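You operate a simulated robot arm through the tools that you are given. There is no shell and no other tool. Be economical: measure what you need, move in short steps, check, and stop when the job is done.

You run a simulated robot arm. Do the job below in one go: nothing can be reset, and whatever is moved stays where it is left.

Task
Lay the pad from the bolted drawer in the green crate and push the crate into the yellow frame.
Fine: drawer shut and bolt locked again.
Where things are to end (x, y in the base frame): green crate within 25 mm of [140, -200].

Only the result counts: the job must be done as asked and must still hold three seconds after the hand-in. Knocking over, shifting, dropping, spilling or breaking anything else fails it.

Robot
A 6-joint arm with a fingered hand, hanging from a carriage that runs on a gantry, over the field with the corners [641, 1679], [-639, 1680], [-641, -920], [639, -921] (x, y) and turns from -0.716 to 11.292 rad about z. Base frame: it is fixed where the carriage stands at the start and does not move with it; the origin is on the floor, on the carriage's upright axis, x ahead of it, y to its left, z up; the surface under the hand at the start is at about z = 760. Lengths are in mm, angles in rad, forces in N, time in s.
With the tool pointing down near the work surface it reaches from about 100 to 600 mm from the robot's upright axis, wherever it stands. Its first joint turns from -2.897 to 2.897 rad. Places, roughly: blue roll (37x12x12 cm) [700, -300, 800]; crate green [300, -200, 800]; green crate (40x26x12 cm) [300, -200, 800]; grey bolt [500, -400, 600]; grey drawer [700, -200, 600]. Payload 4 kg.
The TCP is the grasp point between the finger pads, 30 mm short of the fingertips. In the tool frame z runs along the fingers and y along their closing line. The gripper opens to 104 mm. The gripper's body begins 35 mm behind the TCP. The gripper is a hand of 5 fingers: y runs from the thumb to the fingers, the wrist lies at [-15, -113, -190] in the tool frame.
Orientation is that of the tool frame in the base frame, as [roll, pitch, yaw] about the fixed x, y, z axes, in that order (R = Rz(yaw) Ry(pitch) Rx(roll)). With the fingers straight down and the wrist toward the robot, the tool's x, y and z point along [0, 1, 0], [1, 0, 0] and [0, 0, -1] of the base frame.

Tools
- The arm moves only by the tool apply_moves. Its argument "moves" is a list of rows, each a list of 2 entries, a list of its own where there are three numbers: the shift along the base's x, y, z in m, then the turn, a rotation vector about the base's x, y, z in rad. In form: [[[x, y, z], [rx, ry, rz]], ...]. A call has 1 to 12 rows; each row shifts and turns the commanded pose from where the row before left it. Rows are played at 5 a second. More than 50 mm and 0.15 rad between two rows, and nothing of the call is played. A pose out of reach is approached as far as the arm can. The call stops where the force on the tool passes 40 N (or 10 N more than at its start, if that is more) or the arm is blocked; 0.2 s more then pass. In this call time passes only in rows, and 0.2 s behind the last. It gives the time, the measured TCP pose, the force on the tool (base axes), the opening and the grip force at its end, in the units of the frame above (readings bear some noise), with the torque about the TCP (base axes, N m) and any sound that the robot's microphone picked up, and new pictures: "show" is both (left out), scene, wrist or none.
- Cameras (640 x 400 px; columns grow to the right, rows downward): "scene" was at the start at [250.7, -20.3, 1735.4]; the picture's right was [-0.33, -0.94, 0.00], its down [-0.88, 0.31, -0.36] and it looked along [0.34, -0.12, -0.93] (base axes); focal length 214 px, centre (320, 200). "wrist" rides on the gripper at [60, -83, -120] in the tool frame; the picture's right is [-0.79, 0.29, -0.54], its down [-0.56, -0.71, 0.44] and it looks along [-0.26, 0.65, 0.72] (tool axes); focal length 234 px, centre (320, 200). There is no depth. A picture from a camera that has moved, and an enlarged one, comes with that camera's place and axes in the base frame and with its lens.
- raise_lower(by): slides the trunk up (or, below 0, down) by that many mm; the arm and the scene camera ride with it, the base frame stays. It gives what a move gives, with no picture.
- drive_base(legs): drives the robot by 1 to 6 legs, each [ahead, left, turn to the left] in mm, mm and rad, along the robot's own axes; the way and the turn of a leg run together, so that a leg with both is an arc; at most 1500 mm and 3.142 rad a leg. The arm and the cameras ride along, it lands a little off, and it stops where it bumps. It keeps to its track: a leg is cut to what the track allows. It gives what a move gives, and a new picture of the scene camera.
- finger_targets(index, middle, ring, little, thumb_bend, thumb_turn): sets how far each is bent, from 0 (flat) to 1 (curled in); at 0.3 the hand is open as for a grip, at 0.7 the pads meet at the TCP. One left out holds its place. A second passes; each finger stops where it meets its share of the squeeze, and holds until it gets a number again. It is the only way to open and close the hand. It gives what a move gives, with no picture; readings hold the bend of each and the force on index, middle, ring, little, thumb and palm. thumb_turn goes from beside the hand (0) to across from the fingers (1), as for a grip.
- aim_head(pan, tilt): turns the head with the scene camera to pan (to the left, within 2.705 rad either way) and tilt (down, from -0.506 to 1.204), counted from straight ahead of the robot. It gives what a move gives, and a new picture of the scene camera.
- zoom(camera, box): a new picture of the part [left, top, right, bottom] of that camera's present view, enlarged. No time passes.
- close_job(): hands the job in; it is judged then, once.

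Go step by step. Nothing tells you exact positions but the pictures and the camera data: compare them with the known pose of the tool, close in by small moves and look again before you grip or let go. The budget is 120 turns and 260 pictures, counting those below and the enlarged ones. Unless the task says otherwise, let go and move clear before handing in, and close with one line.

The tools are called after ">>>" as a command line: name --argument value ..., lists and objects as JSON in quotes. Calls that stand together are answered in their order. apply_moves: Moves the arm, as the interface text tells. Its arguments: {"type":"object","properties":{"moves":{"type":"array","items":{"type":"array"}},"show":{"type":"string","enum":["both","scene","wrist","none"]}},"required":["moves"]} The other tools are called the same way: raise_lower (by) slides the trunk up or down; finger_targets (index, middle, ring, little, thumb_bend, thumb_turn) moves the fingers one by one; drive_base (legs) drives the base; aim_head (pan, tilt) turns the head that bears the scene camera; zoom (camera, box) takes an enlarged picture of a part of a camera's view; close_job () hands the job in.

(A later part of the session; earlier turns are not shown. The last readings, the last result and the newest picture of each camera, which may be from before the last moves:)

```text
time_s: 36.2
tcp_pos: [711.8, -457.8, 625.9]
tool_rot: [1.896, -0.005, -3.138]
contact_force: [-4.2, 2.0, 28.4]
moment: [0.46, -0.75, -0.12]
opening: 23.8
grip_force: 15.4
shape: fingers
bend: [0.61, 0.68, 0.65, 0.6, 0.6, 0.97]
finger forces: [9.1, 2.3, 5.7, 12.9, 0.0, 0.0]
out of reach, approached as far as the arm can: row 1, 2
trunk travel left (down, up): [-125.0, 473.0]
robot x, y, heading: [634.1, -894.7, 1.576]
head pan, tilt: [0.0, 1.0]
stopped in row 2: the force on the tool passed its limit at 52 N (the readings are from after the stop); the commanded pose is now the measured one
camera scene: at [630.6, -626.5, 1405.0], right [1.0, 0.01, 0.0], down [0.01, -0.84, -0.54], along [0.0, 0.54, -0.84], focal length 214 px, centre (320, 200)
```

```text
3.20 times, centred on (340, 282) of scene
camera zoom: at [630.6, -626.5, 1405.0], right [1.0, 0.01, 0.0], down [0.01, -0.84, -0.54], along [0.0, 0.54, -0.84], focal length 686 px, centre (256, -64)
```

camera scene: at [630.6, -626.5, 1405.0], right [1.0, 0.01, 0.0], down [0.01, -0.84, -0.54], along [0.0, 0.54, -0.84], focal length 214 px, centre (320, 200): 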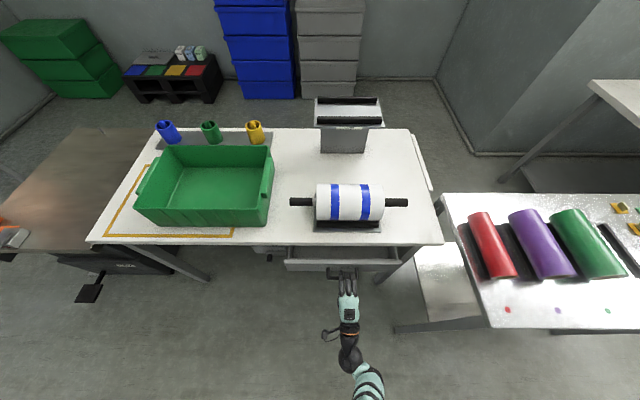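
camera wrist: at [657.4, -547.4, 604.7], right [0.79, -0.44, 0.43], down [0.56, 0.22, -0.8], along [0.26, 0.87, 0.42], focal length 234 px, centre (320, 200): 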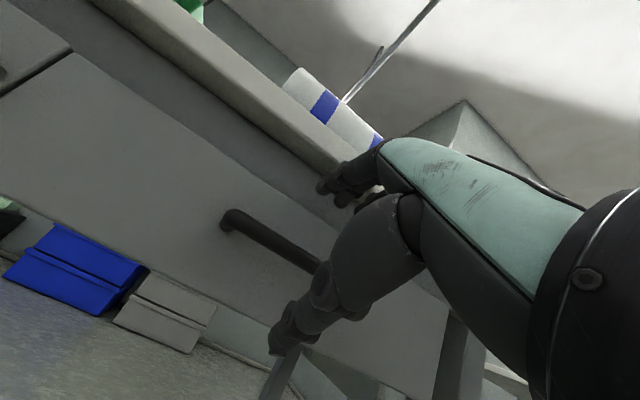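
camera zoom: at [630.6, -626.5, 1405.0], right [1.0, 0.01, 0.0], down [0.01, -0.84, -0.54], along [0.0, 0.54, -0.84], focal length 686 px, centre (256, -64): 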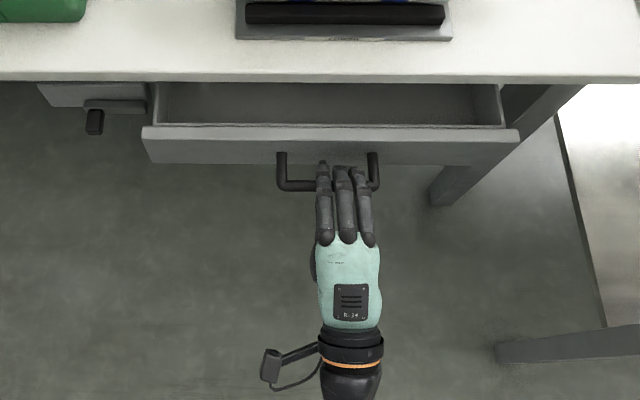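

The arm is at its lower reach limit here; a lower trunk relieves that. I'll open the hand and inch the trunk down while raising the arm so the hand stays around the bar.

>>> finger_targets --index 0.3 --middle 0.3 --ring 0.3 --little 0.3 --thumb_bend 0.3

>>> apply_moves --moves '[[[0, -0.005, 0.03], [0, 0, 0]]]' --show "none"

>>> raise_lower --by -40

>>> apply_moves --moves '[[[0, 0, 0.04], [0, 0, 0]]]' --show "none"

>>> raise_lower --by -40

>>> apply_moves --moves '[[[0, 0, 0.02], [0, 0, 0]]]' --show "both"

```text
time_s: 37.2
tcp_pos: [710.9, -465.3, 621.4]
tool_rot: [1.91, -0.005, -3.14]
contact_force: [-0.3, 0.0, -0.3]
moment: [-0.02, 0.01, 0.03]
opening: 102.8
grip_force: 0.1
shape: fingers
bend: [0.3, 0.3, 0.3, 0.3, 0.3, 0.97]
finger forces: [0.0, 0.0, 0.0, 0.0, 0.0, 0.0]
trunk travel left (down, up): [-125.0, 473.0]
robot x, y, heading: [634.4, -895.4, 1.576]
head pan, tilt: [0.0, 1.0]
```

```text
time_s: 37.6
tcp_pos: [712.2, -439.0, 626.9]
tool_rot: [1.905, 0.002, -3.133]
contact_force: [1.1, 1.9, 0.2]
moment: [-0.02, -0.03, 0.06]
opening: 103.3
grip_force: 0.2
shape: fingers
bend: [0.3, 0.3, 0.3, 0.3, 0.3, 0.97]
finger forces: [0.0, 0.0, 0.1, 0.0, 0.1, 0.1]
out of reach, approached as far as the arm can: row 1
trunk travel left (down, up): [-125.0, 473.0]
robot x, y, heading: [636.0, -895.1, 1.578]
head pan, tilt: [0.0, 1.0]
```

```text
time_s: 38.5
tcp_pos: [711.7, -441.9, 587.9]
tool_rot: [1.902, -0.001, -3.133]
contact_force: [0.0, 0.0, 19.8]
moment: [0.4, -0.01, 0.03]
opening: 115.5
grip_force: 9.5
shape: fingers
bend: [0.23, 0.3, 0.28, 0.28, 0.3, 0.97]
finger forces: [14.3, 0.2, 3.1, 1.9, 0.0, 0.0]
trunk travel left (down, up): [-85.0, 513.0]
robot x, y, heading: [634.3, -893.2, 1.574]
head pan, tilt: [0.0, 1.0]
```

```text
time_s: 38.9
tcp_pos: [711.6, -417.9, 603.9]
tool_rot: [1.907, 0.002, -3.131]
contact_force: [0.6, 0.4, 1.1]
moment: [-0.03, 0.0, 0.06]
opening: 103.7
grip_force: 0.0
shape: fingers
bend: [0.3, 0.3, 0.3, 0.3, 0.3, 0.97]
finger forces: [0.0, 0.0, 0.0, 0.0, 0.0, 0.0]
out of reach, approached as far as the arm can: row 1
trunk travel left (down, up): [-85.0, 513.0]
robot x, y, heading: [637.5, -894.7, 1.571]
head pan, tilt: [0.0, 1.0]
```

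```text
time_s: 39.5
tcp_pos: [713.4, -416.8, 585.0]
tool_rot: [1.882, -0.005, -3.128]
contact_force: [-4.0, 1.7, 28.6]
moment: [0.44, -0.27, 0.09]
opening: 119.9
grip_force: 16.4
shape: fingers
bend: [0.2, 0.29, 0.27, 0.29, 0.3, 0.97]
finger forces: [18.2, 2.8, 6.9, 3.8, 0.0, 0.1]
trunk travel left (down, up): [-55.0, 543.0]
robot x, y, heading: [637.3, -894.1, 1.58]
head pan, tilt: [0.0, 1.0]
stopped: the force on the tool passed its limit at 48 N (the readings are from after the stop); the commanded pose is now the measured one
```

```text
time_s: 39.9
tcp_pos: [712.7, -415.9, 582.2]
tool_rot: [1.884, -0.006, -3.128]
contact_force: [-3.4, 1.3, 33.9]
moment: [0.52, -0.3, 0.08]
opening: 120.6
grip_force: 18.2
shape: fingers
bend: [0.2, 0.29, 0.26, 0.29, 0.3, 0.97]
finger forces: [20.6, 3.6, 8.0, 3.8, 0.1, 0.0]
out of reach, approached as far as the arm can: row 1
trunk travel left (down, up): [-55.0, 543.0]
robot x, y, heading: [628.1, -896.4, 1.577]
head pan, tilt: [0.0, 1.0]
camera scene: at [630.9, -626.7, 1334.7], right [1.0, 0.01, 0.0], down [0.01, -0.84, -0.54], along [0.0, 0.54, -0.84], focal length 214 px, centre (320, 200)
camera wrist: at [654.2, -556.4, 540.3], right [0.8, -0.42, 0.44], down [0.55, 0.21, -0.81], along [0.25, 0.89, 0.39], focal length 234 px, centre (320, 200)
```

scene: 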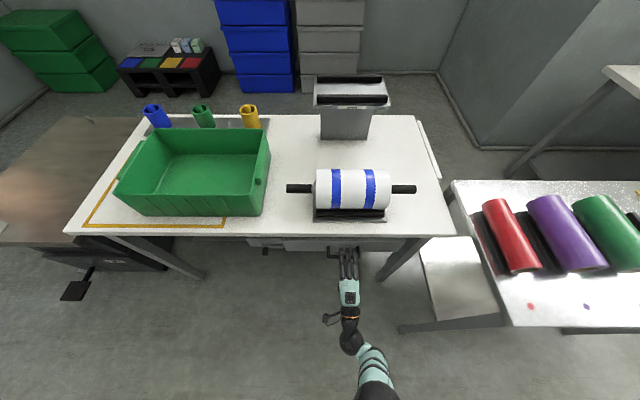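
wrist: 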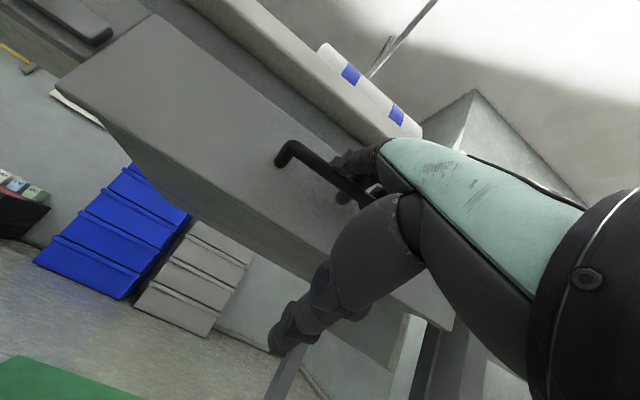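

Lowering made it worse: steep finger pitch is the limiting thing, and a more downward-pointing hand has more room. I'll raise the trunk again, back off while tilting the fingers down, and then hook the bar from above.

>>> raise_lower --by 48

>>> apply_moves --moves '[[[0, -0.025, 0.0], [-0.03, 0, 0]], [[0, -0.025, 0], [-0.05, 0, 0]], [[0, -0.025, 0], [-0.1, 0, 0]], [[0, -0.025, 0.01], [-0.12, 0, 0]], [[0, -0.02, 0.02], [-0.14, 0, 0]], [[0, 0, 0.02], [-0.14, 0, 0]]]' --show "both"

```text
time_s: 40.8
tcp_pos: [713.5, -420.7, 627.8]
tool_rot: [1.892, -0.004, -3.128]
contact_force: [-0.6, 0.5, 0.9]
moment: [0.03, -0.03, 0.0]
opening: 103.3
grip_force: 0.1
shape: fingers
bend: [0.3, 0.3, 0.3, 0.3, 0.3, 0.97]
finger forces: [0.0, 0.1, 0.0, 0.0, 0.0, 0.0]
trunk travel left (down, up): [-103.0, 495.0]
robot x, y, heading: [637.3, -893.8, 1.581]
head pan, tilt: [0.0, 1.0]
```

```text
time_s: 41.6
tcp_pos: [717.8, -467.0, 583.8]
tool_rot: [2.019, -0.013, -3.107]
contact_force: [-13.3, -2.7, 34.2]
moment: [1.68, -0.98, 0.51]
opening: 120.0
grip_force: 17.1
shape: fingers
bend: [0.21, 0.24, 0.21, 0.3, 0.3, 0.97]
finger forces: [12.7, 10.6, 10.6, 0.1, 0.1, 0.1]
out of reach, approached as far as the arm can: row 1, 2, 3, 4
trunk travel left (down, up): [-103.0, 495.0]
robot x, y, heading: [634.8, -895.6, 1.575]
head pan, tilt: [0.0, 1.0]
stopped in row 4: the force on the tool passed its limit at 50 N (the readings are from after the stop); the commanded pose is now the measured one
camera scene: at [628.9, -627.6, 1382.9], right [1.0, 0.01, 0.0], down [0.01, -0.84, -0.54], along [-0.01, 0.54, -0.84], focal length 214 px, centre (320, 200)
camera wrist: at [661.5, -612.9, 560.2], right [0.81, -0.34, 0.48], down [0.54, 0.11, -0.83], along [0.23, 0.94, 0.27], focal length 234 px, centre (320, 200)
```

scene: 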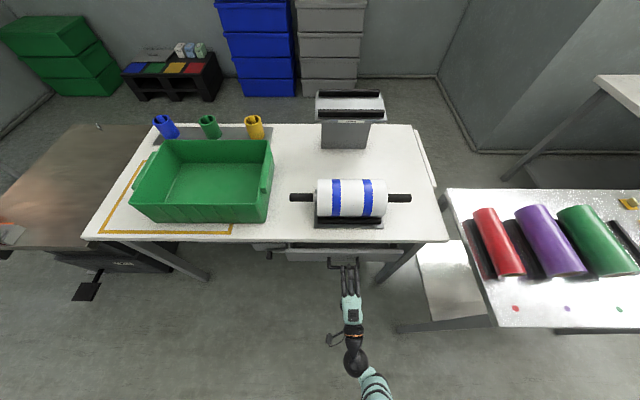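
wrist: 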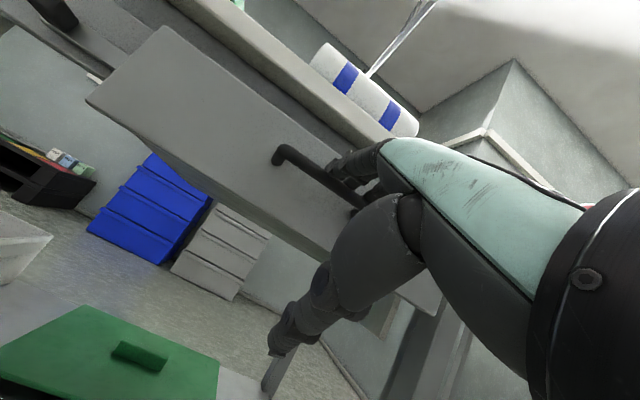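

I'll raise the trunk to free the bar, then first tilt the hand down, then retreat.

>>> raise_lower --by 60

>>> apply_moves --moves '[[[0, -0.005, 0.0], [-0.14, 0, 0]], [[0, -0.01, 0.01], [-0.14, 0, 0]], [[0, -0.01, 0.02], [-0.14, 0, 0]]]' --show "both"

```text
time_s: 42.6
tcp_pos: [721.7, -470.9, 637.1]
tool_rot: [2.033, -0.009, -3.116]
contact_force: [-0.3, -0.2, -0.6]
moment: [0.02, -0.01, 0.02]
opening: 103.8
grip_force: 0.2
shape: fingers
bend: [0.3, 0.3, 0.3, 0.3, 0.3, 0.97]
finger forces: [0.1, 0.0, 0.0, 0.0, 0.0, 0.0]
trunk travel left (down, up): [-163.0, 435.0]
robot x, y, heading: [632.6, -896.3, 1.583]
head pan, tilt: [0.0, 1.0]
```

```text
time_s: 43.4
tcp_pos: [772.0, -542.6, 521.7]
tool_rot: [2.447, -0.021, -3.117]
contact_force: [-0.5, -0.5, 0.3]
moment: [0.01, -0.03, 0.02]
opening: 103.7
grip_force: 0.0
shape: fingers
bend: [0.3, 0.3, 0.3, 0.3, 0.3, 0.97]
finger forces: [0.1, 0.0, 0.1, 0.0, 0.1, 0.0]
out of reach, approached as far as the arm can: row 1, 2, 3
trunk travel left (down, up): [-163.0, 435.0]
robot x, y, heading: [635.2, -899.9, 1.578]
head pan, tilt: [0.0, 1.0]
camera scene: at [630.8, -628.5, 1441.9], right [1.0, 0.01, 0.0], down [0.01, -0.84, -0.54], along [0.0, 0.54, -0.84], focal length 214 px, centre (320, 200)
camera wrist: at [714.7, -684.2, 560.8], right [0.8, -0.11, 0.58], down [0.55, -0.25, -0.8], along [0.23, 0.96, -0.14], focal length 234 px, centre (320, 200)
```

scene: 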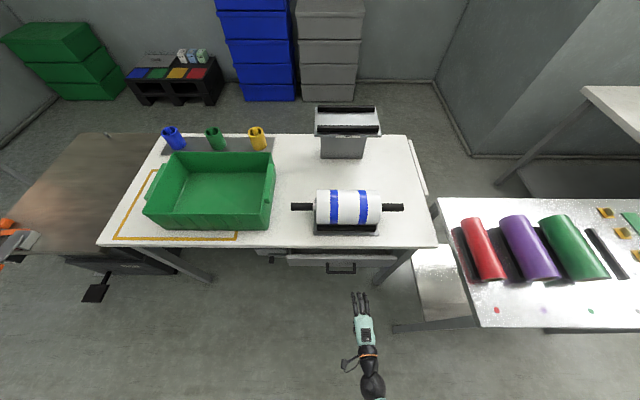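
wrist: 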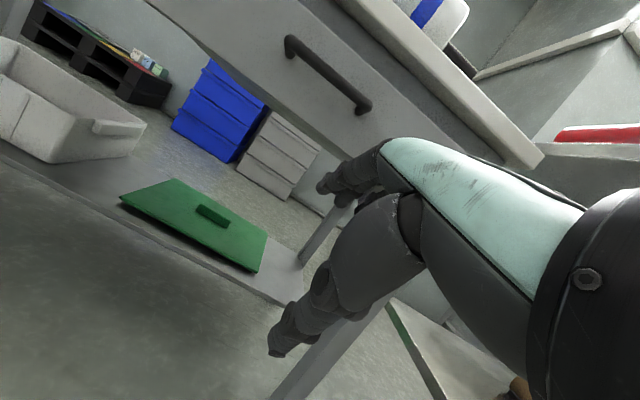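

The hand is clear, though the arm sagged to z 522. I'll bring it back up and left and see what it can reach with this tilt.

>>> apply_moves --moves '[[[-0.02, 0, 0.04], [-0.05, 0, 0]], [[-0.02, 0, 0.04], [-0.05, 0, 0]], [[-0.02, 0, 0.04], [0, 0, 0]], [[0, 0, 0.04], [0, 0, 0]], [[0, 0, 0.03], [0, 0, 0]]]' --show "scene"

```text
time_s: 44.8
tcp_pos: [673.8, -580.2, 513.1]
tool_rot: [2.714, -0.265, 3.137]
contact_force: [-1.3, -0.7, -0.4]
moment: [0.01, -0.04, -0.04]
opening: 103.6
grip_force: 0.1
shape: fingers
bend: [0.3, 0.3, 0.3, 0.3, 0.3, 0.97]
finger forces: [0.0, 0.1, 0.1, 0.0, 0.0, 0.0]
out of reach, approached as far as the arm can: row 1, 2, 3
trunk travel left (down, up): [-163.0, 435.0]
robot x, y, heading: [633.0, -895.2, 1.579]
head pan, tilt: [0.0, 1.0]
stopped in row 5: the arm was blocked; the commanded pose is now the measured one
camera scene: at [630.5, -628.9, 1441.8], right [1.0, 0.01, 0.0], down [0.01, -0.84, -0.54], along [0.0, 0.54, -0.84], focal length 214 px, centre (320, 200)
```

scene: 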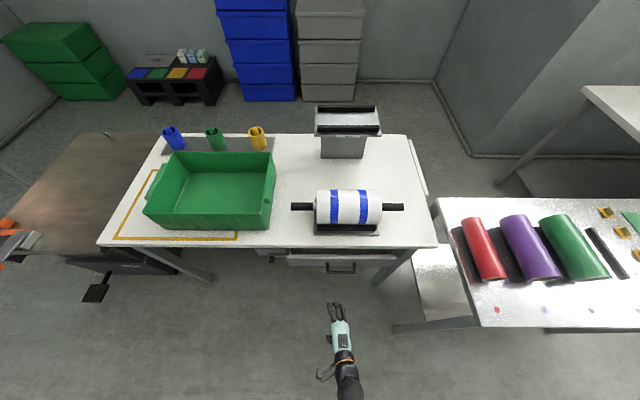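

The arm is in an awkward fold. I'll raise the trunk to give it room and straighten the tool back to pointing down.

>>> raise_lower --by 250

>>> aim_head --pan 0.0 --tilt 1.2

>>> apply_moves --moves '[[[0.02, 0.02, -0.02], [-0.1, -0.09, 0]], [[0.02, 0.02, -0.02], [-0.1, -0.09, 0]], [[0.0, 0.0, -0.02], [-0.1, -0.08, 0]]]' --show "scene"

```text
time_s: 47.4
tcp_pos: [676.9, -579.2, 762.8]
tool_rot: [2.712, -0.263, 3.137]
contact_force: [-0.2, -0.2, 0.1]
moment: [0.02, 0.02, 0.02]
opening: 103.5
grip_force: 0.1
shape: fingers
bend: [0.3, 0.3, 0.3, 0.3, 0.3, 0.97]
finger forces: [0.0, 0.0, 0.0, 0.0, 0.0, 0.0]
trunk travel left (down, up): [-413.0, 185.0]
robot x, y, heading: [632.8, -898.5, 1.577]
head pan, tilt: [0.0, 1.0]
```

```text
time_s: 48.1
tcp_pos: [675.0, -579.5, 763.7]
tool_rot: [2.712, -0.261, 3.138]
contact_force: [-0.8, -0.7, -0.3]
moment: [0.01, -0.01, 0.0]
opening: 103.5
grip_force: 0.0
shape: fingers
bend: [0.3, 0.3, 0.3, 0.3, 0.3, 0.97]
finger forces: [0.0, 0.1, 0.0, 0.0, 0.0, 0.0]
trunk travel left (down, up): [-413.0, 185.0]
robot x, y, heading: [634.4, -895.6, 1.582]
head pan, tilt: [0.0, 1.201]
camera scene: at [630.9, -642.3, 1679.3], right [1.0, 0.01, 0.0], down [0.01, -0.93, -0.36], along [0.0, 0.36, -0.93], focal length 214 px, centre (320, 200)
```

scene: 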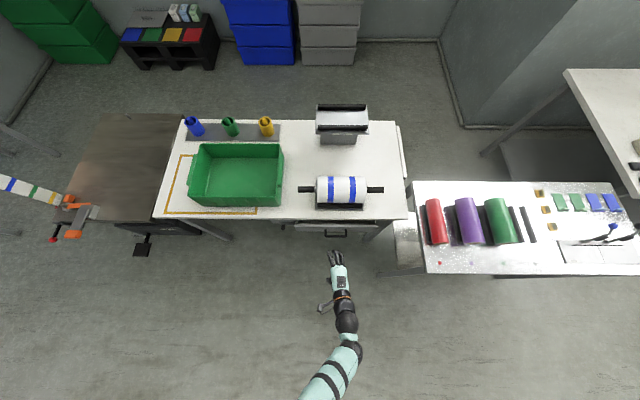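

```text
time_s: 48.9
tcp_pos: [716.3, -539.0, 705.1]
tool_rot: [3.008, 0.008, 3.101]
contact_force: [-0.1, 0.8, 0.7]
moment: [0.02, 0.03, 0.01]
opening: 103.2
grip_force: 0.1
shape: fingers
bend: [0.3, 0.3, 0.3, 0.3, 0.3, 0.97]
finger forces: [0.0, 0.1, 0.1, 0.1, 0.1, 0.0]
trunk travel left (down, up): [-413.0, 185.0]
robot x, y, heading: [631.3, -898.5, 1.579]
head pan, tilt: [0.0, 1.201]
camera scene: at [630.9, -642.2, 1679.3], right [1.0, 0.01, 0.0], down [0.01, -0.93, -0.36], along [0.0, 0.36, -0.93], focal length 214 px, centre (320, 200)
```

scene: 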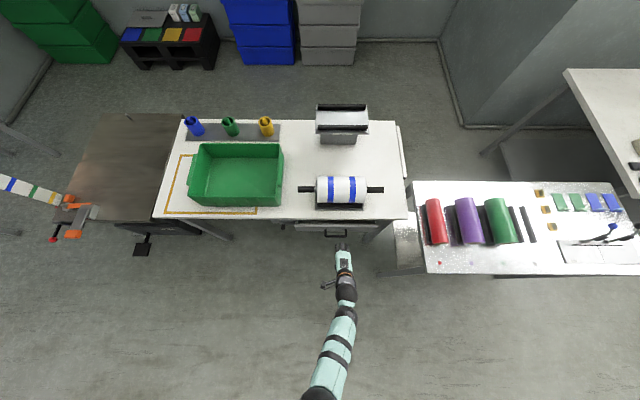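

Now the arm moves freely at this trunk height. I'll zoom to relocate the bar.

>>> zoom --camera "scene" --box '[260, 200, 420, 300]'

>>> zoom --camera "wrist" --box '[0, 0, 640, 400]'

```text
4.00 times, centred on (340, 250) of scene
camera zoom: at [630.9, -642.2, 1679.3], right [1.0, 0.01, 0.0], down [0.01, -0.93, -0.36], along [0.0, 0.36, -0.93], focal length 858 px, centre (240, 0)
```

zoom: 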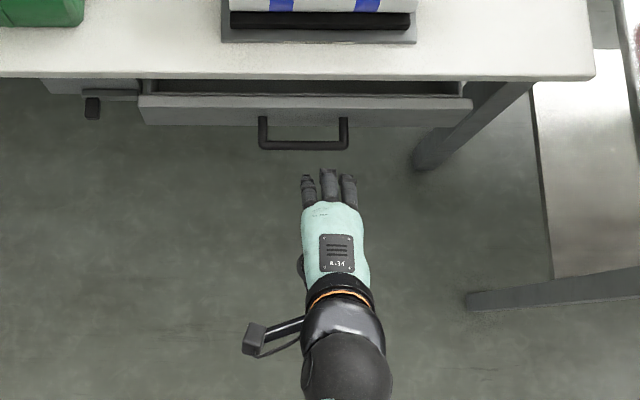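

```text
1.00 times, centred on (320, 200) of wrist (not enlarged: the box is as wide or as high as the picture)
camera zoom: at [650.9, -634.4, 811.1], right [0.79, 0.18, 0.58], down [0.54, -0.66, -0.52], along [0.29, 0.72, -0.62], focal length 234 px, centre (320, 200)
```

zoom: 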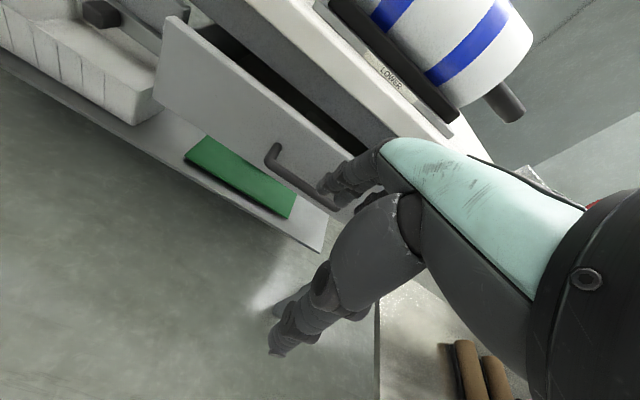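

Bar is at about (710, -428, 635) with the drawer ~40 mm open. I'll preshape the fingers, tilt to ~0.5 rad and drop the fingertips between the bar and the drawer face.

>>> finger_targets --index 0.5 --middle 0.5 --ring 0.5 --little 0.5

>>> apply_moves --moves '[[[-0.002, 0.03, 0.005], [0.12, 0, 0.02]], [[-0.002, 0.03, 0.005], [0.12, 0, 0.02]], [[-0.002, 0.03, 0], [0.12, 0, 0]]]' --show "wrist"

>>> zoom --camera "scene" --box '[280, 200, 400, 275]'

```text
time_s: 49.9
tcp_pos: [715.9, -539.8, 705.3]
tool_rot: [3.006, 0.007, 3.1]
contact_force: [0.0, -0.1, -0.4]
moment: [0.0, -0.01, 0.02]
opening: 77.9
grip_force: 0.1
shape: fingers
bend: [0.5, 0.5, 0.5, 0.5, 0.3, 0.97]
finger forces: [0.1, 0.1, 0.0, 0.1, 0.1, 0.0]
trunk travel left (down, up): [-413.0, 185.0]
robot x, y, heading: [634.1, -899.2, 1.582]
head pan, tilt: [0.0, 1.201]
```

```text
time_s: 50.7
tcp_pos: [711.6, -447.0, 714.1]
tool_rot: [2.644, 0.003, 3.137]
contact_force: [-1.0, -0.3, -0.3]
moment: [0.02, -0.01, 0.01]
opening: 77.7
grip_force: 0.0
shape: fingers
bend: [0.5, 0.5, 0.5, 0.5, 0.3, 0.97]
finger forces: [0.1, 0.1, 0.0, 0.1, 0.1, 0.0]
trunk travel left (down, up): [-413.0, 185.0]
robot x, y, heading: [633.4, -898.2, 1.581]
head pan, tilt: [0.0, 1.201]
camera wrist: at [649.8, -577.3, 779.9], right [0.79, -0.01, 0.62], down [0.56, -0.41, -0.72], along [0.26, 0.91, -0.32], focal length 234 px, centre (320, 200)
```

wrist: 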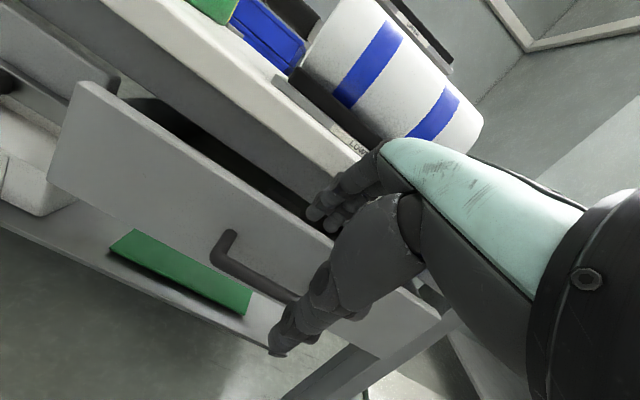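

```text
5.33 times, centred on (340, 238) of scene
camera zoom: at [631.1, -642.0, 1679.4], right [1.0, 0.01, 0.0], down [0.01, -0.93, -0.36], along [0.0, 0.36, -0.93], focal length 1144 px, centre (213, 0)
```

zoom: 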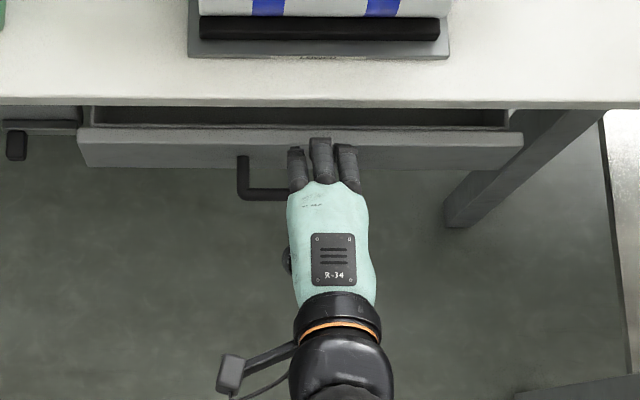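

Fingertips look to be in front of the drawer face, above the bar. Descending in short steps.

>>> apply_moves --moves '[[[0, 0, -0.025], [0, 0, 0]], [[0, 0, -0.025], [0, 0, 0]], [[0, 0, -0.015], [0, 0, 0]], [[0, 0, -0.015], [0, 0, 0]]]' --show "wrist"

>>> zoom --camera "scene" --box '[280, 200, 400, 275]'

```text
time_s: 51.7
tcp_pos: [710.6, -454.7, 706.2]
tool_rot: [2.648, -0.001, 3.14]
contact_force: [-0.3, -0.9, -0.2]
moment: [-0.01, -0.01, 0.02]
opening: 77.9
grip_force: 0.0
shape: fingers
bend: [0.5, 0.5, 0.5, 0.5, 0.3, 0.97]
finger forces: [0.1, 0.0, 0.0, 0.0, 0.0, 0.0]
out of reach, approached as far as the arm can: row 1, 2, 3, 4
trunk travel left (down, up): [-413.0, 185.0]
robot x, y, heading: [636.5, -897.8, 1.578]
head pan, tilt: [0.0, 1.201]
camera wrist: at [649.7, -586.0, 772.0], right [0.79, -0.01, 0.62], down [0.56, -0.42, -0.72], along [0.26, 0.91, -0.33], focal length 234 px, centre (320, 200)
```

wrist: 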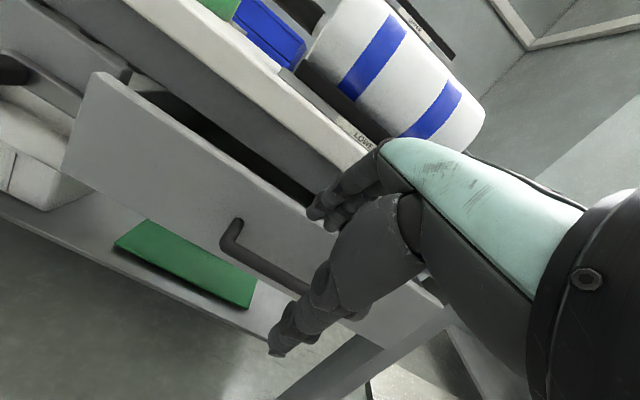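

```text
5.33 times, centred on (340, 238) of scene
camera zoom: at [630.9, -642.3, 1679.3], right [1.0, 0.01, 0.0], down [0.01, -0.93, -0.36], along [0.0, 0.36, -0.93], focal length 1144 px, centre (213, 0)
```

zoom: 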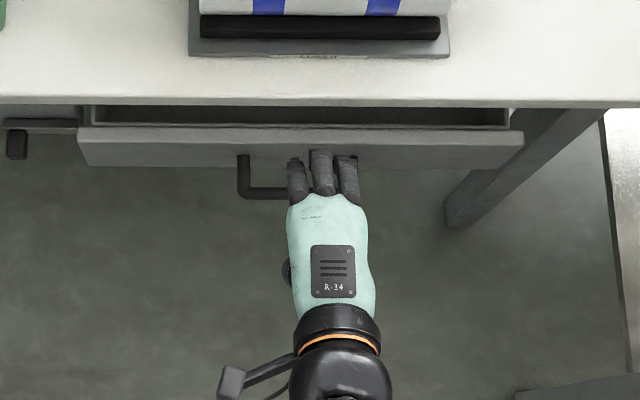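

The arm has a lower limit at this trunk height, so I'll lift the arm 40 mm and bring the trunk down to compensate, placing the fingertips behind the bar.

>>> apply_moves --moves '[[[0, 0.004, 0.02], [0, 0, 0]], [[0, 0.004, 0.02], [0, 0, 0]]]' --show "none"

>>> raise_lower --by -75

>>> zoom --camera "wrist" --box '[160, 120, 480, 320]'

>>> zoom --camera "scene" --box '[280, 200, 400, 275]'

```text
time_s: 52.3
tcp_pos: [709.6, -447.7, 746.6]
tool_rot: [2.649, 0.001, 3.137]
contact_force: [0.1, -0.1, -0.9]
moment: [0.0, 0.01, -0.01]
opening: 78.0
grip_force: 0.0
shape: fingers
bend: [0.5, 0.5, 0.5, 0.5, 0.3, 0.97]
finger forces: [0.1, 0.0, 0.0, 0.1, 0.1, 0.0]
trunk travel left (down, up): [-413.0, 185.0]
robot x, y, heading: [636.1, -895.2, 1.577]
head pan, tilt: [0.0, 1.201]
```

```text
time_s: 53.5
tcp_pos: [710.3, -447.3, 672.8]
tool_rot: [2.647, 0.002, 3.138]
contact_force: [-0.1, 0.6, 0.0]
moment: [-0.02, 0.02, 0.0]
opening: 78.0
grip_force: 0.0
shape: fingers
bend: [0.5, 0.5, 0.5, 0.5, 0.3, 0.97]
finger forces: [0.1, 0.0, 0.1, 0.0, 0.0, 0.0]
trunk travel left (down, up): [-338.0, 260.0]
robot x, y, heading: [637.4, -899.0, 1.58]
head pan, tilt: [0.0, 1.201]
```

```text
2.00 times, centred on (320, 220) of wrist
camera zoom: at [649.3, -577.4, 737.3], right [0.79, -0.01, 0.62], down [0.56, -0.42, -0.72], along [0.26, 0.91, -0.33], focal length 468 px, centre (320, 160)
```

zoom: 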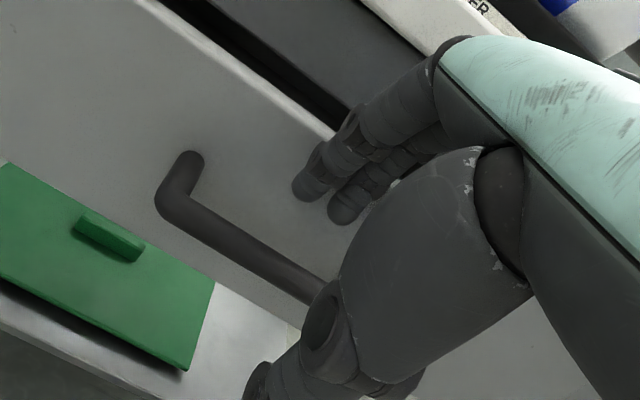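

```text
5.33 times, centred on (340, 238) of scene
camera zoom: at [630.9, -642.3, 1604.3], right [1.0, 0.01, 0.0], down [0.01, -0.93, -0.36], along [0.0, 0.36, -0.93], focal length 1144 px, centre (213, 0)
```

zoom: 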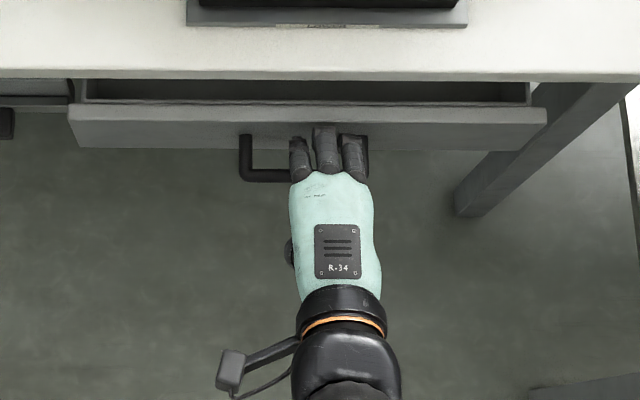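

Fingertips are between bar and face but a bit right; I'll shift 13 mm left and descend 40 mm.

>>> apply_moves --moves '[[[-0.013, 0, 0], [0, 0, 0]]]' --show "none"

>>> raise_lower --by -38

>>> zoom --camera "wrist" --box '[160, 120, 480, 320]'

>>> zoom --camera "scene" --box '[280, 200, 400, 275]'

```text
time_s: 53.9
tcp_pos: [696.2, -446.4, 671.6]
tool_rot: [2.648, 0.001, 3.14]
contact_force: [0.1, -0.1, 1.3]
moment: [0.03, 0.02, 0.0]
opening: 77.8
grip_force: 0.1
shape: fingers
bend: [0.5, 0.5, 0.5, 0.5, 0.3, 0.97]
finger forces: [0.0, 0.0, 0.1, 0.0, 0.1, 0.0]
trunk travel left (down, up): [-338.0, 260.0]
robot x, y, heading: [632.2, -896.1, 1.577]
head pan, tilt: [0.0, 1.201]
```

```text
time_s: 54.7
tcp_pos: [698.5, -447.0, 634.9]
tool_rot: [2.647, 0.001, 3.139]
contact_force: [0.8, 0.0, -0.6]
moment: [-0.01, 0.0, 0.0]
opening: 77.8
grip_force: 0.7
shape: fingers
bend: [0.5, 0.5, 0.5, 0.5, 0.3, 0.97]
finger forces: [0.1, 0.1, 0.0, 0.1, 0.1, 0.0]
trunk travel left (down, up): [-300.0, 298.0]
robot x, y, heading: [638.3, -896.3, 1.576]
head pan, tilt: [0.0, 1.201]
```

```text
2.00 times, centred on (320, 220) of wrist
camera zoom: at [636.8, -577.2, 699.6], right [0.79, -0.01, 0.62], down [0.56, -0.42, -0.72], along [0.26, 0.91, -0.33], focal length 468 px, centre (320, 160)
```

zoom: 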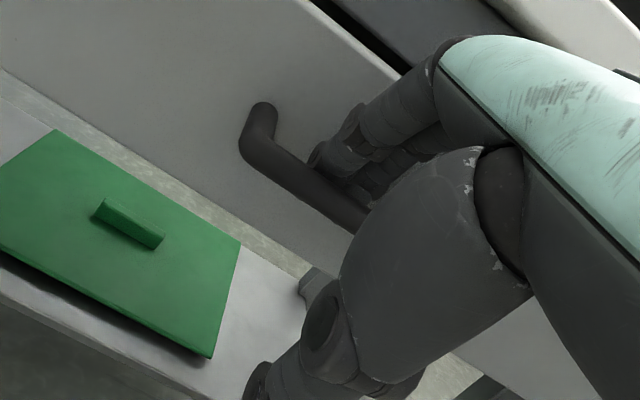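

```text
5.33 times, centred on (340, 238) of scene
camera zoom: at [630.9, -642.3, 1566.2], right [1.0, 0.01, 0.0], down [0.01, -0.93, -0.36], along [0.0, 0.36, -0.93], focal length 1144 px, centre (213, 0)
```

zoom: 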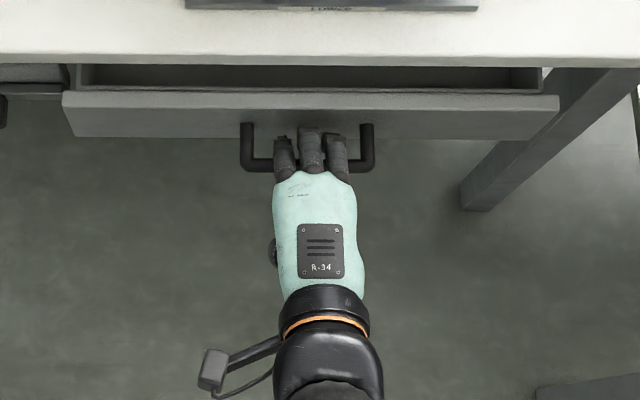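

Fingers are hooked behind the bar between its posts. Curling slightly and pulling back.

>>> finger_targets --index 0.6 --middle 0.6 --ring 0.6 --little 0.6

>>> apply_moves --moves '[[[0, -0.025, 0], [0, 0, 0]], [[0, -0.025, 0], [0, 0, 0]], [[0, -0.025, 0], [0, 0, 0]], [[0, -0.025, 0], [0, 0, 0]]]' --show "scene"

```text
time_s: 55.7
tcp_pos: [698.8, -447.6, 634.6]
tool_rot: [2.646, 0.002, 3.138]
contact_force: [0.6, 1.1, 1.0]
moment: [0.01, -0.03, 0.08]
opening: 64.8
grip_force: 0.4
shape: fingers
bend: [0.6, 0.6, 0.6, 0.59, 0.3, 0.97]
finger forces: [0.0, 0.0, 0.0, 1.2, 0.1, 0.1]
trunk travel left (down, up): [-300.0, 298.0]
robot x, y, heading: [636.3, -894.0, 1.578]
head pan, tilt: [0.0, 1.201]
```

```text
time_s: 56.7
tcp_pos: [698.7, -548.2, 633.4]
tool_rot: [2.649, 0.001, 3.139]
contact_force: [-0.4, -1.9, -0.1]
moment: [0.02, 0.01, 0.01]
opening: 65.0
grip_force: 0.9
shape: fingers
bend: [0.6, 0.6, 0.6, 0.6, 0.3, 0.97]
finger forces: [0.0, 1.1, 0.0, 0.1, 0.0, 0.1]
trunk travel left (down, up): [-300.0, 298.0]
robot x, y, heading: [638.7, -897.7, 1.572]
head pan, tilt: [0.0, 1.201]
camera scene: at [630.9, -642.7, 1566.2], right [1.0, 0.01, 0.0], down [0.01, -0.93, -0.36], along [0.0, 0.36, -0.93], focal length 214 px, centre (320, 200)
```

scene: 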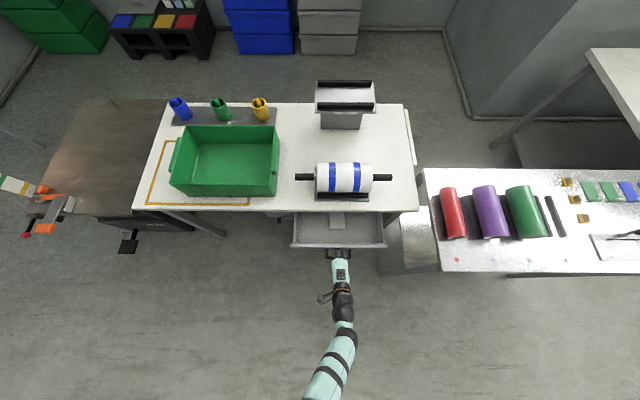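

The drawer opens smoothly (~140 mm). The pale pad is near the drawer's middle-back, so I'll keep pulling.

>>> apply_moves --moves '[[[0, -0.025, 0], [0, 0, 0]], [[0, -0.025, 0], [0, 0, 0]], [[0, -0.025, 0], [-0.03, 0, 0]]]' --show "scene"

>>> zoom --camera "scene" --box '[260, 180, 420, 280]'

```text
time_s: 57.5
tcp_pos: [696.4, -622.8, 634.7]
tool_rot: [2.676, 0.001, 3.14]
contact_force: [-0.3, -0.4, -0.4]
moment: [0.01, -0.01, 0.03]
opening: 64.7
grip_force: 0.5
shape: fingers
bend: [0.6, 0.6, 0.6, 0.6, 0.3, 0.97]
finger forces: [0.1, 0.7, 0.0, 0.0, 0.1, 0.0]
trunk travel left (down, up): [-300.0, 298.0]
robot x, y, heading: [634.5, -897.9, 1.579]
head pan, tilt: [0.0, 1.201]
camera scene: at [630.7, -642.6, 1566.2], right [1.0, 0.01, 0.0], down [0.01, -0.93, -0.36], along [0.0, 0.36, -0.93], focal length 214 px, centre (320, 200)
```

scene: 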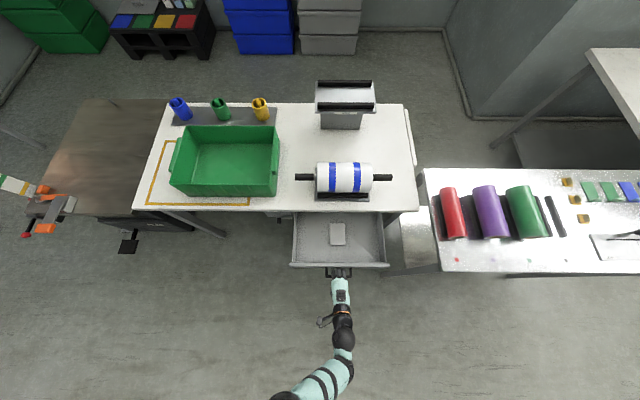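

```text
4.00 times, centred on (340, 230) of scene
camera zoom: at [630.7, -642.6, 1566.2], right [1.0, 0.01, 0.0], down [0.01, -0.93, -0.36], along [0.0, 0.36, -0.93], focal length 858 px, centre (240, 80)
```

zoom: 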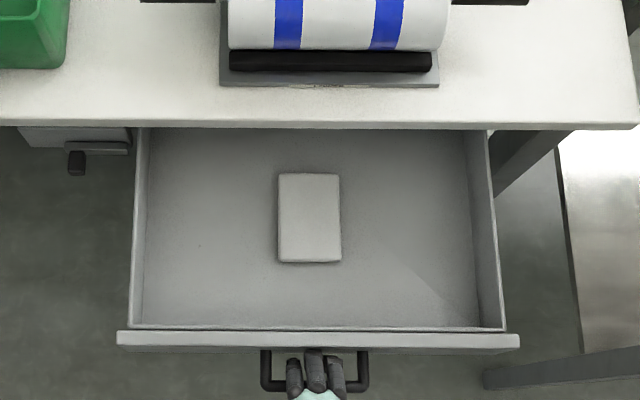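

The drawer is ~215 mm open and the pad (about 70×100 mm) sits near (710, -441). I'll lift off the handle, open the hand and turn it so the closing line lies along x.

>>> finger_targets --index 0.5 --middle 0.5 --ring 0.5 --little 0.5

>>> raise_lower --by 130

>>> apply_moves --moves '[[[0, 0.02, 0.01], [-0.12, 0, 0]], [[0, 0.02, 0], [-0.12, 0, 0]], [[0, 0.02, 0], [-0.12, 0, 0]], [[0, 0.02, 0], [-0.1, 0, 0]], [[0, 0.02, 0], [0, 0, -0.14]], [[0, 0.02, 0], [0, 0, -0.14]], [[0, 0.02, 0], [0, 0, -0.14]], [[0, 0.02, 0], [0, 0, -0.14]], [[0, 0, 0], [0, 0, -0.14]], [[0, 0, 0], [0, 0, -0.14]]]' --show "scene"

```text
time_s: 58.5
tcp_pos: [697.2, -622.3, 634.0]
tool_rot: [2.677, 0.001, 3.139]
contact_force: [1.2, -1.1, 0.5]
moment: [0.02, -0.06, 0.03]
opening: 77.7
grip_force: 0.3
shape: fingers
bend: [0.5, 0.5, 0.5, 0.5, 0.3, 0.97]
finger forces: [0.0, 0.2, 0.1, 0.0, 0.1, 0.1]
trunk travel left (down, up): [-300.0, 298.0]
robot x, y, heading: [637.7, -896.4, 1.582]
head pan, tilt: [0.0, 1.201]
```

```text
time_s: 60.1
tcp_pos: [696.8, -623.4, 763.5]
tool_rot: [2.677, 0.002, 3.141]
contact_force: [0.2, 0.0, 0.0]
moment: [0.03, 0.03, -0.04]
opening: 77.5
grip_force: 0.0
shape: fingers
bend: [0.5, 0.5, 0.5, 0.5, 0.3, 0.97]
finger forces: [0.0, 0.1, 0.1, 0.0, 0.0, 0.1]
trunk travel left (down, up): [-430.0, 168.0]
robot x, y, heading: [632.9, -893.0, 1.579]
head pan, tilt: [0.0, 1.201]
```

```text
time_s: 62.3
tcp_pos: [698.1, -460.4, 773.9]
tool_rot: [3.138, 0.002, 2.297]
contact_force: [0.1, -0.4, 0.4]
moment: [0.04, 0.01, 0.01]
opening: 77.6
grip_force: 0.1
shape: fingers
bend: [0.5, 0.5, 0.5, 0.5, 0.3, 0.97]
finger forces: [0.0, 0.1, 0.0, 0.0, 0.1, 0.0]
trunk travel left (down, up): [-430.0, 168.0]
robot x, y, heading: [632.3, -893.5, 1.577]
head pan, tilt: [0.0, 1.201]
camera scene: at [630.9, -642.3, 1696.3], right [1.0, 0.01, 0.0], down [0.01, -0.93, -0.36], along [0.0, 0.36, -0.93], focal length 214 px, centre (320, 200)
```

scene: 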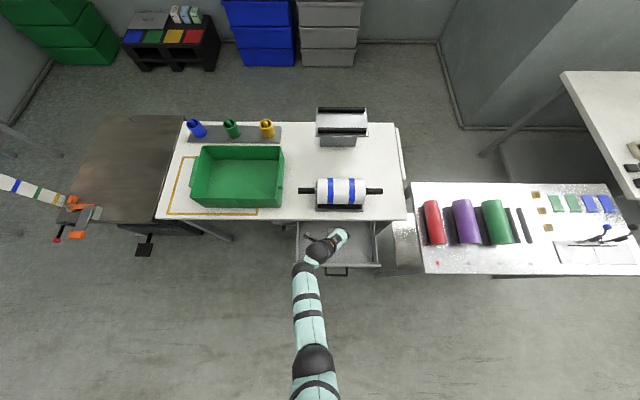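

Finishing the rotation and opening the hand, then checking position over the pad.

>>> apply_moves --moves '[[[0.002, 0, 0], [0, 0, -0.145]], [[0.002, 0, 0], [0, 0, -0.145]], [[0.002, 0, 0], [0, 0, -0.145]], [[0.002, 0, 0], [0, 0, -0.145]], [[0.002, 0.005, 0], [0, 0, -0.146]]]' --show "none"

>>> finger_targets --index 0.3 --middle 0.3 --ring 0.3 --little 0.3

>>> zoom --camera "wrist" --box '[0, 0, 640, 400]'

>>> zoom --camera "scene" --box '[260, 190, 420, 290]'

```text
time_s: 63.5
tcp_pos: [706.6, -458.1, 774.0]
tool_rot: [3.138, 0.001, 1.572]
contact_force: [-1.0, -0.4, -0.1]
moment: [0.01, -0.03, -0.02]
opening: 77.5
grip_force: 0.0
shape: fingers
bend: [0.5, 0.5, 0.5, 0.5, 0.3, 0.97]
finger forces: [0.0, 0.0, 0.1, 0.1, 0.0, 0.0]
trunk travel left (down, up): [-430.0, 168.0]
robot x, y, heading: [634.4, -894.7, 1.582]
head pan, tilt: [0.0, 1.201]
```

```text
time_s: 64.5
tcp_pos: [707.7, -457.5, 773.7]
tool_rot: [3.138, 0.004, 1.573]
contact_force: [0.5, 0.6, 0.7]
moment: [0.02, 0.0, -0.01]
opening: 102.7
grip_force: 0.0
shape: fingers
bend: [0.3, 0.3, 0.3, 0.3, 0.3, 0.97]
finger forces: [0.1, 0.1, 0.0, 0.1, 0.0, 0.0]
trunk travel left (down, up): [-430.0, 168.0]
robot x, y, heading: [636.0, -897.4, 1.575]
head pan, tilt: [0.0, 1.201]
```

```text
1.00 times, centred on (320, 200) of wrist (not enlarged: the box is as wide or as high as the picture)
camera zoom: at [623.1, -397.2, 892.4], right [0.29, -0.79, 0.55], down [-0.7, -0.56, -0.44], along [0.65, -0.26, -0.71], focal length 234 px, centre (320, 200)
```

zoom: 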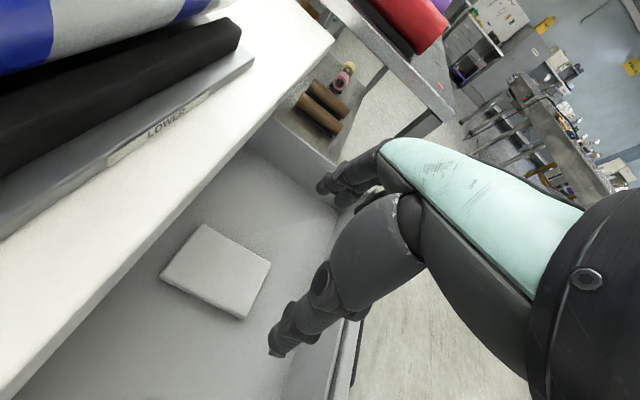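

```text
4.00 times, centred on (340, 240) of scene
camera zoom: at [630.9, -642.3, 1696.3], right [1.0, 0.01, 0.0], down [0.01, -0.93, -0.36], along [0.0, 0.36, -0.93], focal length 858 px, centre (240, 40)
```

zoom: 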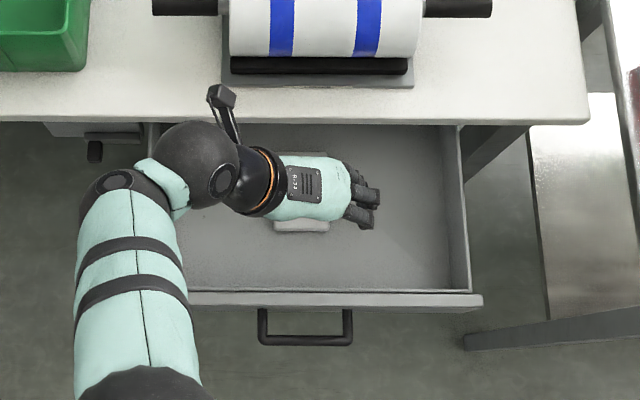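

Pad appears around (713, -428, ~585). I'll shift over it, staying clear of the table edge, and lower with the trunk.

>>> apply_moves --moves '[[[0.005, 0.019, 0], [0, 0, 0]]]' --show "none"

>>> raise_lower --by -120

>>> zoom --camera "wrist" --box '[0, 0, 640, 400]'

>>> zoom --camera "scene" --box '[260, 170, 420, 270]'

```text
time_s: 64.9
tcp_pos: [711.5, -443.6, 775.5]
tool_rot: [3.136, 0.004, 1.572]
contact_force: [-0.2, 0.0, 0.3]
moment: [0.04, 0.0, 0.01]
opening: 103.2
grip_force: 0.1
shape: fingers
bend: [0.3, 0.3, 0.3, 0.3, 0.3, 0.97]
finger forces: [0.0, 0.0, 0.0, 0.1, 0.1, 0.1]
out of reach, approached as far as the arm can: row 1
trunk travel left (down, up): [-430.0, 168.0]
robot x, y, heading: [632.6, -894.2, 1.578]
head pan, tilt: [0.0, 1.201]
```

```text
time_s: 66.4
tcp_pos: [710.0, -442.1, 656.3]
tool_rot: [3.137, 0.002, 1.576]
contact_force: [0.7, 0.0, -0.1]
moment: [0.03, 0.0, 0.02]
opening: 103.0
grip_force: 0.0
shape: fingers
bend: [0.3, 0.3, 0.3, 0.3, 0.3, 0.97]
finger forces: [0.0, 0.0, 0.1, 0.0, 0.0, 0.0]
trunk travel left (down, up): [-310.0, 288.0]
robot x, y, heading: [633.2, -898.0, 1.572]
head pan, tilt: [0.0, 1.201]
```

```text
1.00 times, centred on (320, 200) of wrist (not enlarged: the box is as wide or as high as the picture)
camera zoom: at [626.9, -382.6, 775.5], right [0.29, -0.79, 0.55], down [-0.7, -0.56, -0.44], along [0.65, -0.26, -0.71], focal length 234 px, centre (320, 200)
```

zoom: 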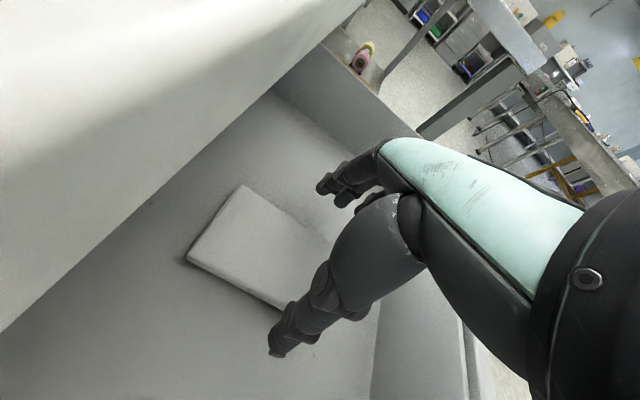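

```text
4.00 times, centred on (340, 220) of scene
camera zoom: at [630.9, -642.3, 1576.3], right [1.0, 0.01, 0.0], down [0.01, -0.93, -0.36], along [0.0, 0.36, -0.93], focal length 858 px, centre (240, 120)
```

zoom: 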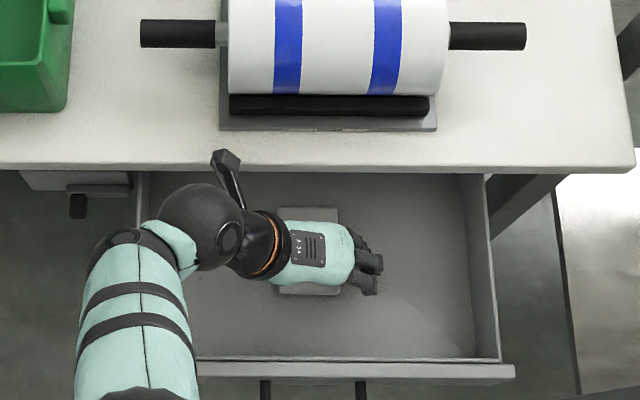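

Pad now estimated at x 674–744, y -477..-373, top z≈605. To keep the wrist camera away from the table edge I'll grip slightly in front of centre (y≈-457), descending carefully.

>>> apply_moves --moves '[[[-0.001, -0.015, 0], [0, 0, 0]], [[0, 0, -0.01], [0, 0, 0]], [[0, 0, -0.01], [0, 0, 0]]]' --show "wrist"

```text
time_s: 67.2
tcp_pos: [709.9, -459.6, 640.4]
tool_rot: [-3.14, 0.001, 1.573]
contact_force: [0.2, -0.1, 0.2]
moment: [-0.02, 0.02, -0.01]
opening: 102.9
grip_force: 0.1
shape: fingers
bend: [0.3, 0.3, 0.3, 0.3, 0.3, 0.97]
finger forces: [0.0, 0.0, 0.1, 0.0, 0.0, 0.1]
out of reach, approached as far as the arm can: row 3
trunk travel left (down, up): [-310.0, 288.0]
robot x, y, heading: [638.1, -898.1, 1.582]
head pan, tilt: [0.0, 1.201]
camera wrist: at [625.6, -400.0, 758.3], right [0.29, -0.79, 0.54], down [-0.7, -0.56, -0.44], along [0.65, -0.26, -0.72], focal length 234 px, centre (320, 200)
```

wrist: 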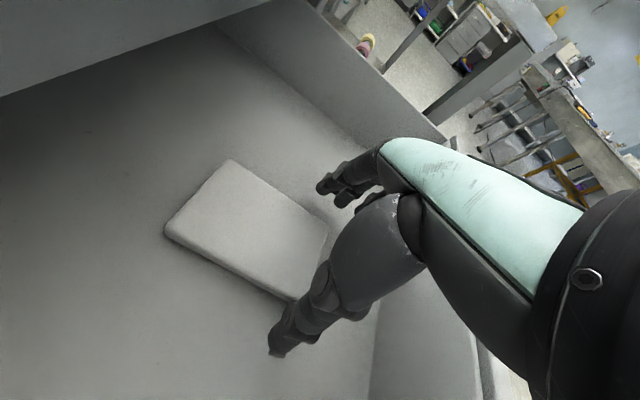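

Pad top z≈602, centred about (712, -424). Lowering with the trunk toward the drawer floor.

>>> raise_lower --by -16

>>> raise_lower --by -8

>>> zoom --camera "wrist" --box '[120, 100, 440, 300]'

```text
time_s: 67.8
tcp_pos: [707.6, -457.0, 625.5]
tool_rot: [3.139, -0.004, 1.574]
contact_force: [-3.6, 0.8, 16.0]
moment: [-0.1, -0.92, 0.06]
opening: 103.2
grip_force: 7.5
shape: fingers
bend: [0.3, 0.3, 0.3, 0.3, 0.3, 0.97]
finger forces: [0.0, 15.8, 0.0, 0.1, 0.1, 0.0]
trunk travel left (down, up): [-294.0, 304.0]
robot x, y, heading: [634.6, -897.1, 1.574]
head pan, tilt: [0.0, 1.201]
```

```text
time_s: 68.2
tcp_pos: [708.5, -452.5, 624.5]
tool_rot: [3.138, -0.011, 1.57]
contact_force: [-3.1, 1.2, 20.9]
moment: [-0.24, -1.12, 0.0]
opening: 103.6
grip_force: 10.1
shape: fingers
bend: [0.3, 0.3, 0.3, 0.3, 0.3, 0.97]
finger forces: [0.1, 20.1, 0.0, 0.0, 0.4, 0.0]
trunk travel left (down, up): [-290.0, 308.0]
robot x, y, heading: [634.7, -898.8, 1.575]
head pan, tilt: [0.0, 1.201]
stopped: the force on the tool passed its limit at 48 N (the readings are from after the stop); the commanded pose is now the measured one
```

```text
2.00 times, centred on (280, 200) of wrist
camera zoom: at [624.6, -394.2, 743.6], right [0.28, -0.8, 0.53], down [-0.7, -0.55, -0.45], along [0.65, -0.25, -0.72], focal length 468 px, centre (400, 200)
```

zoom: 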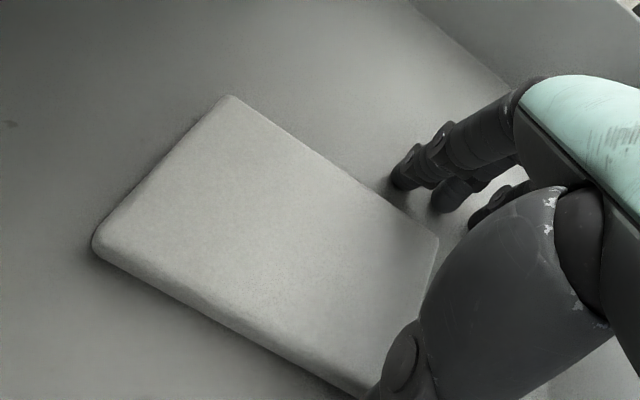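

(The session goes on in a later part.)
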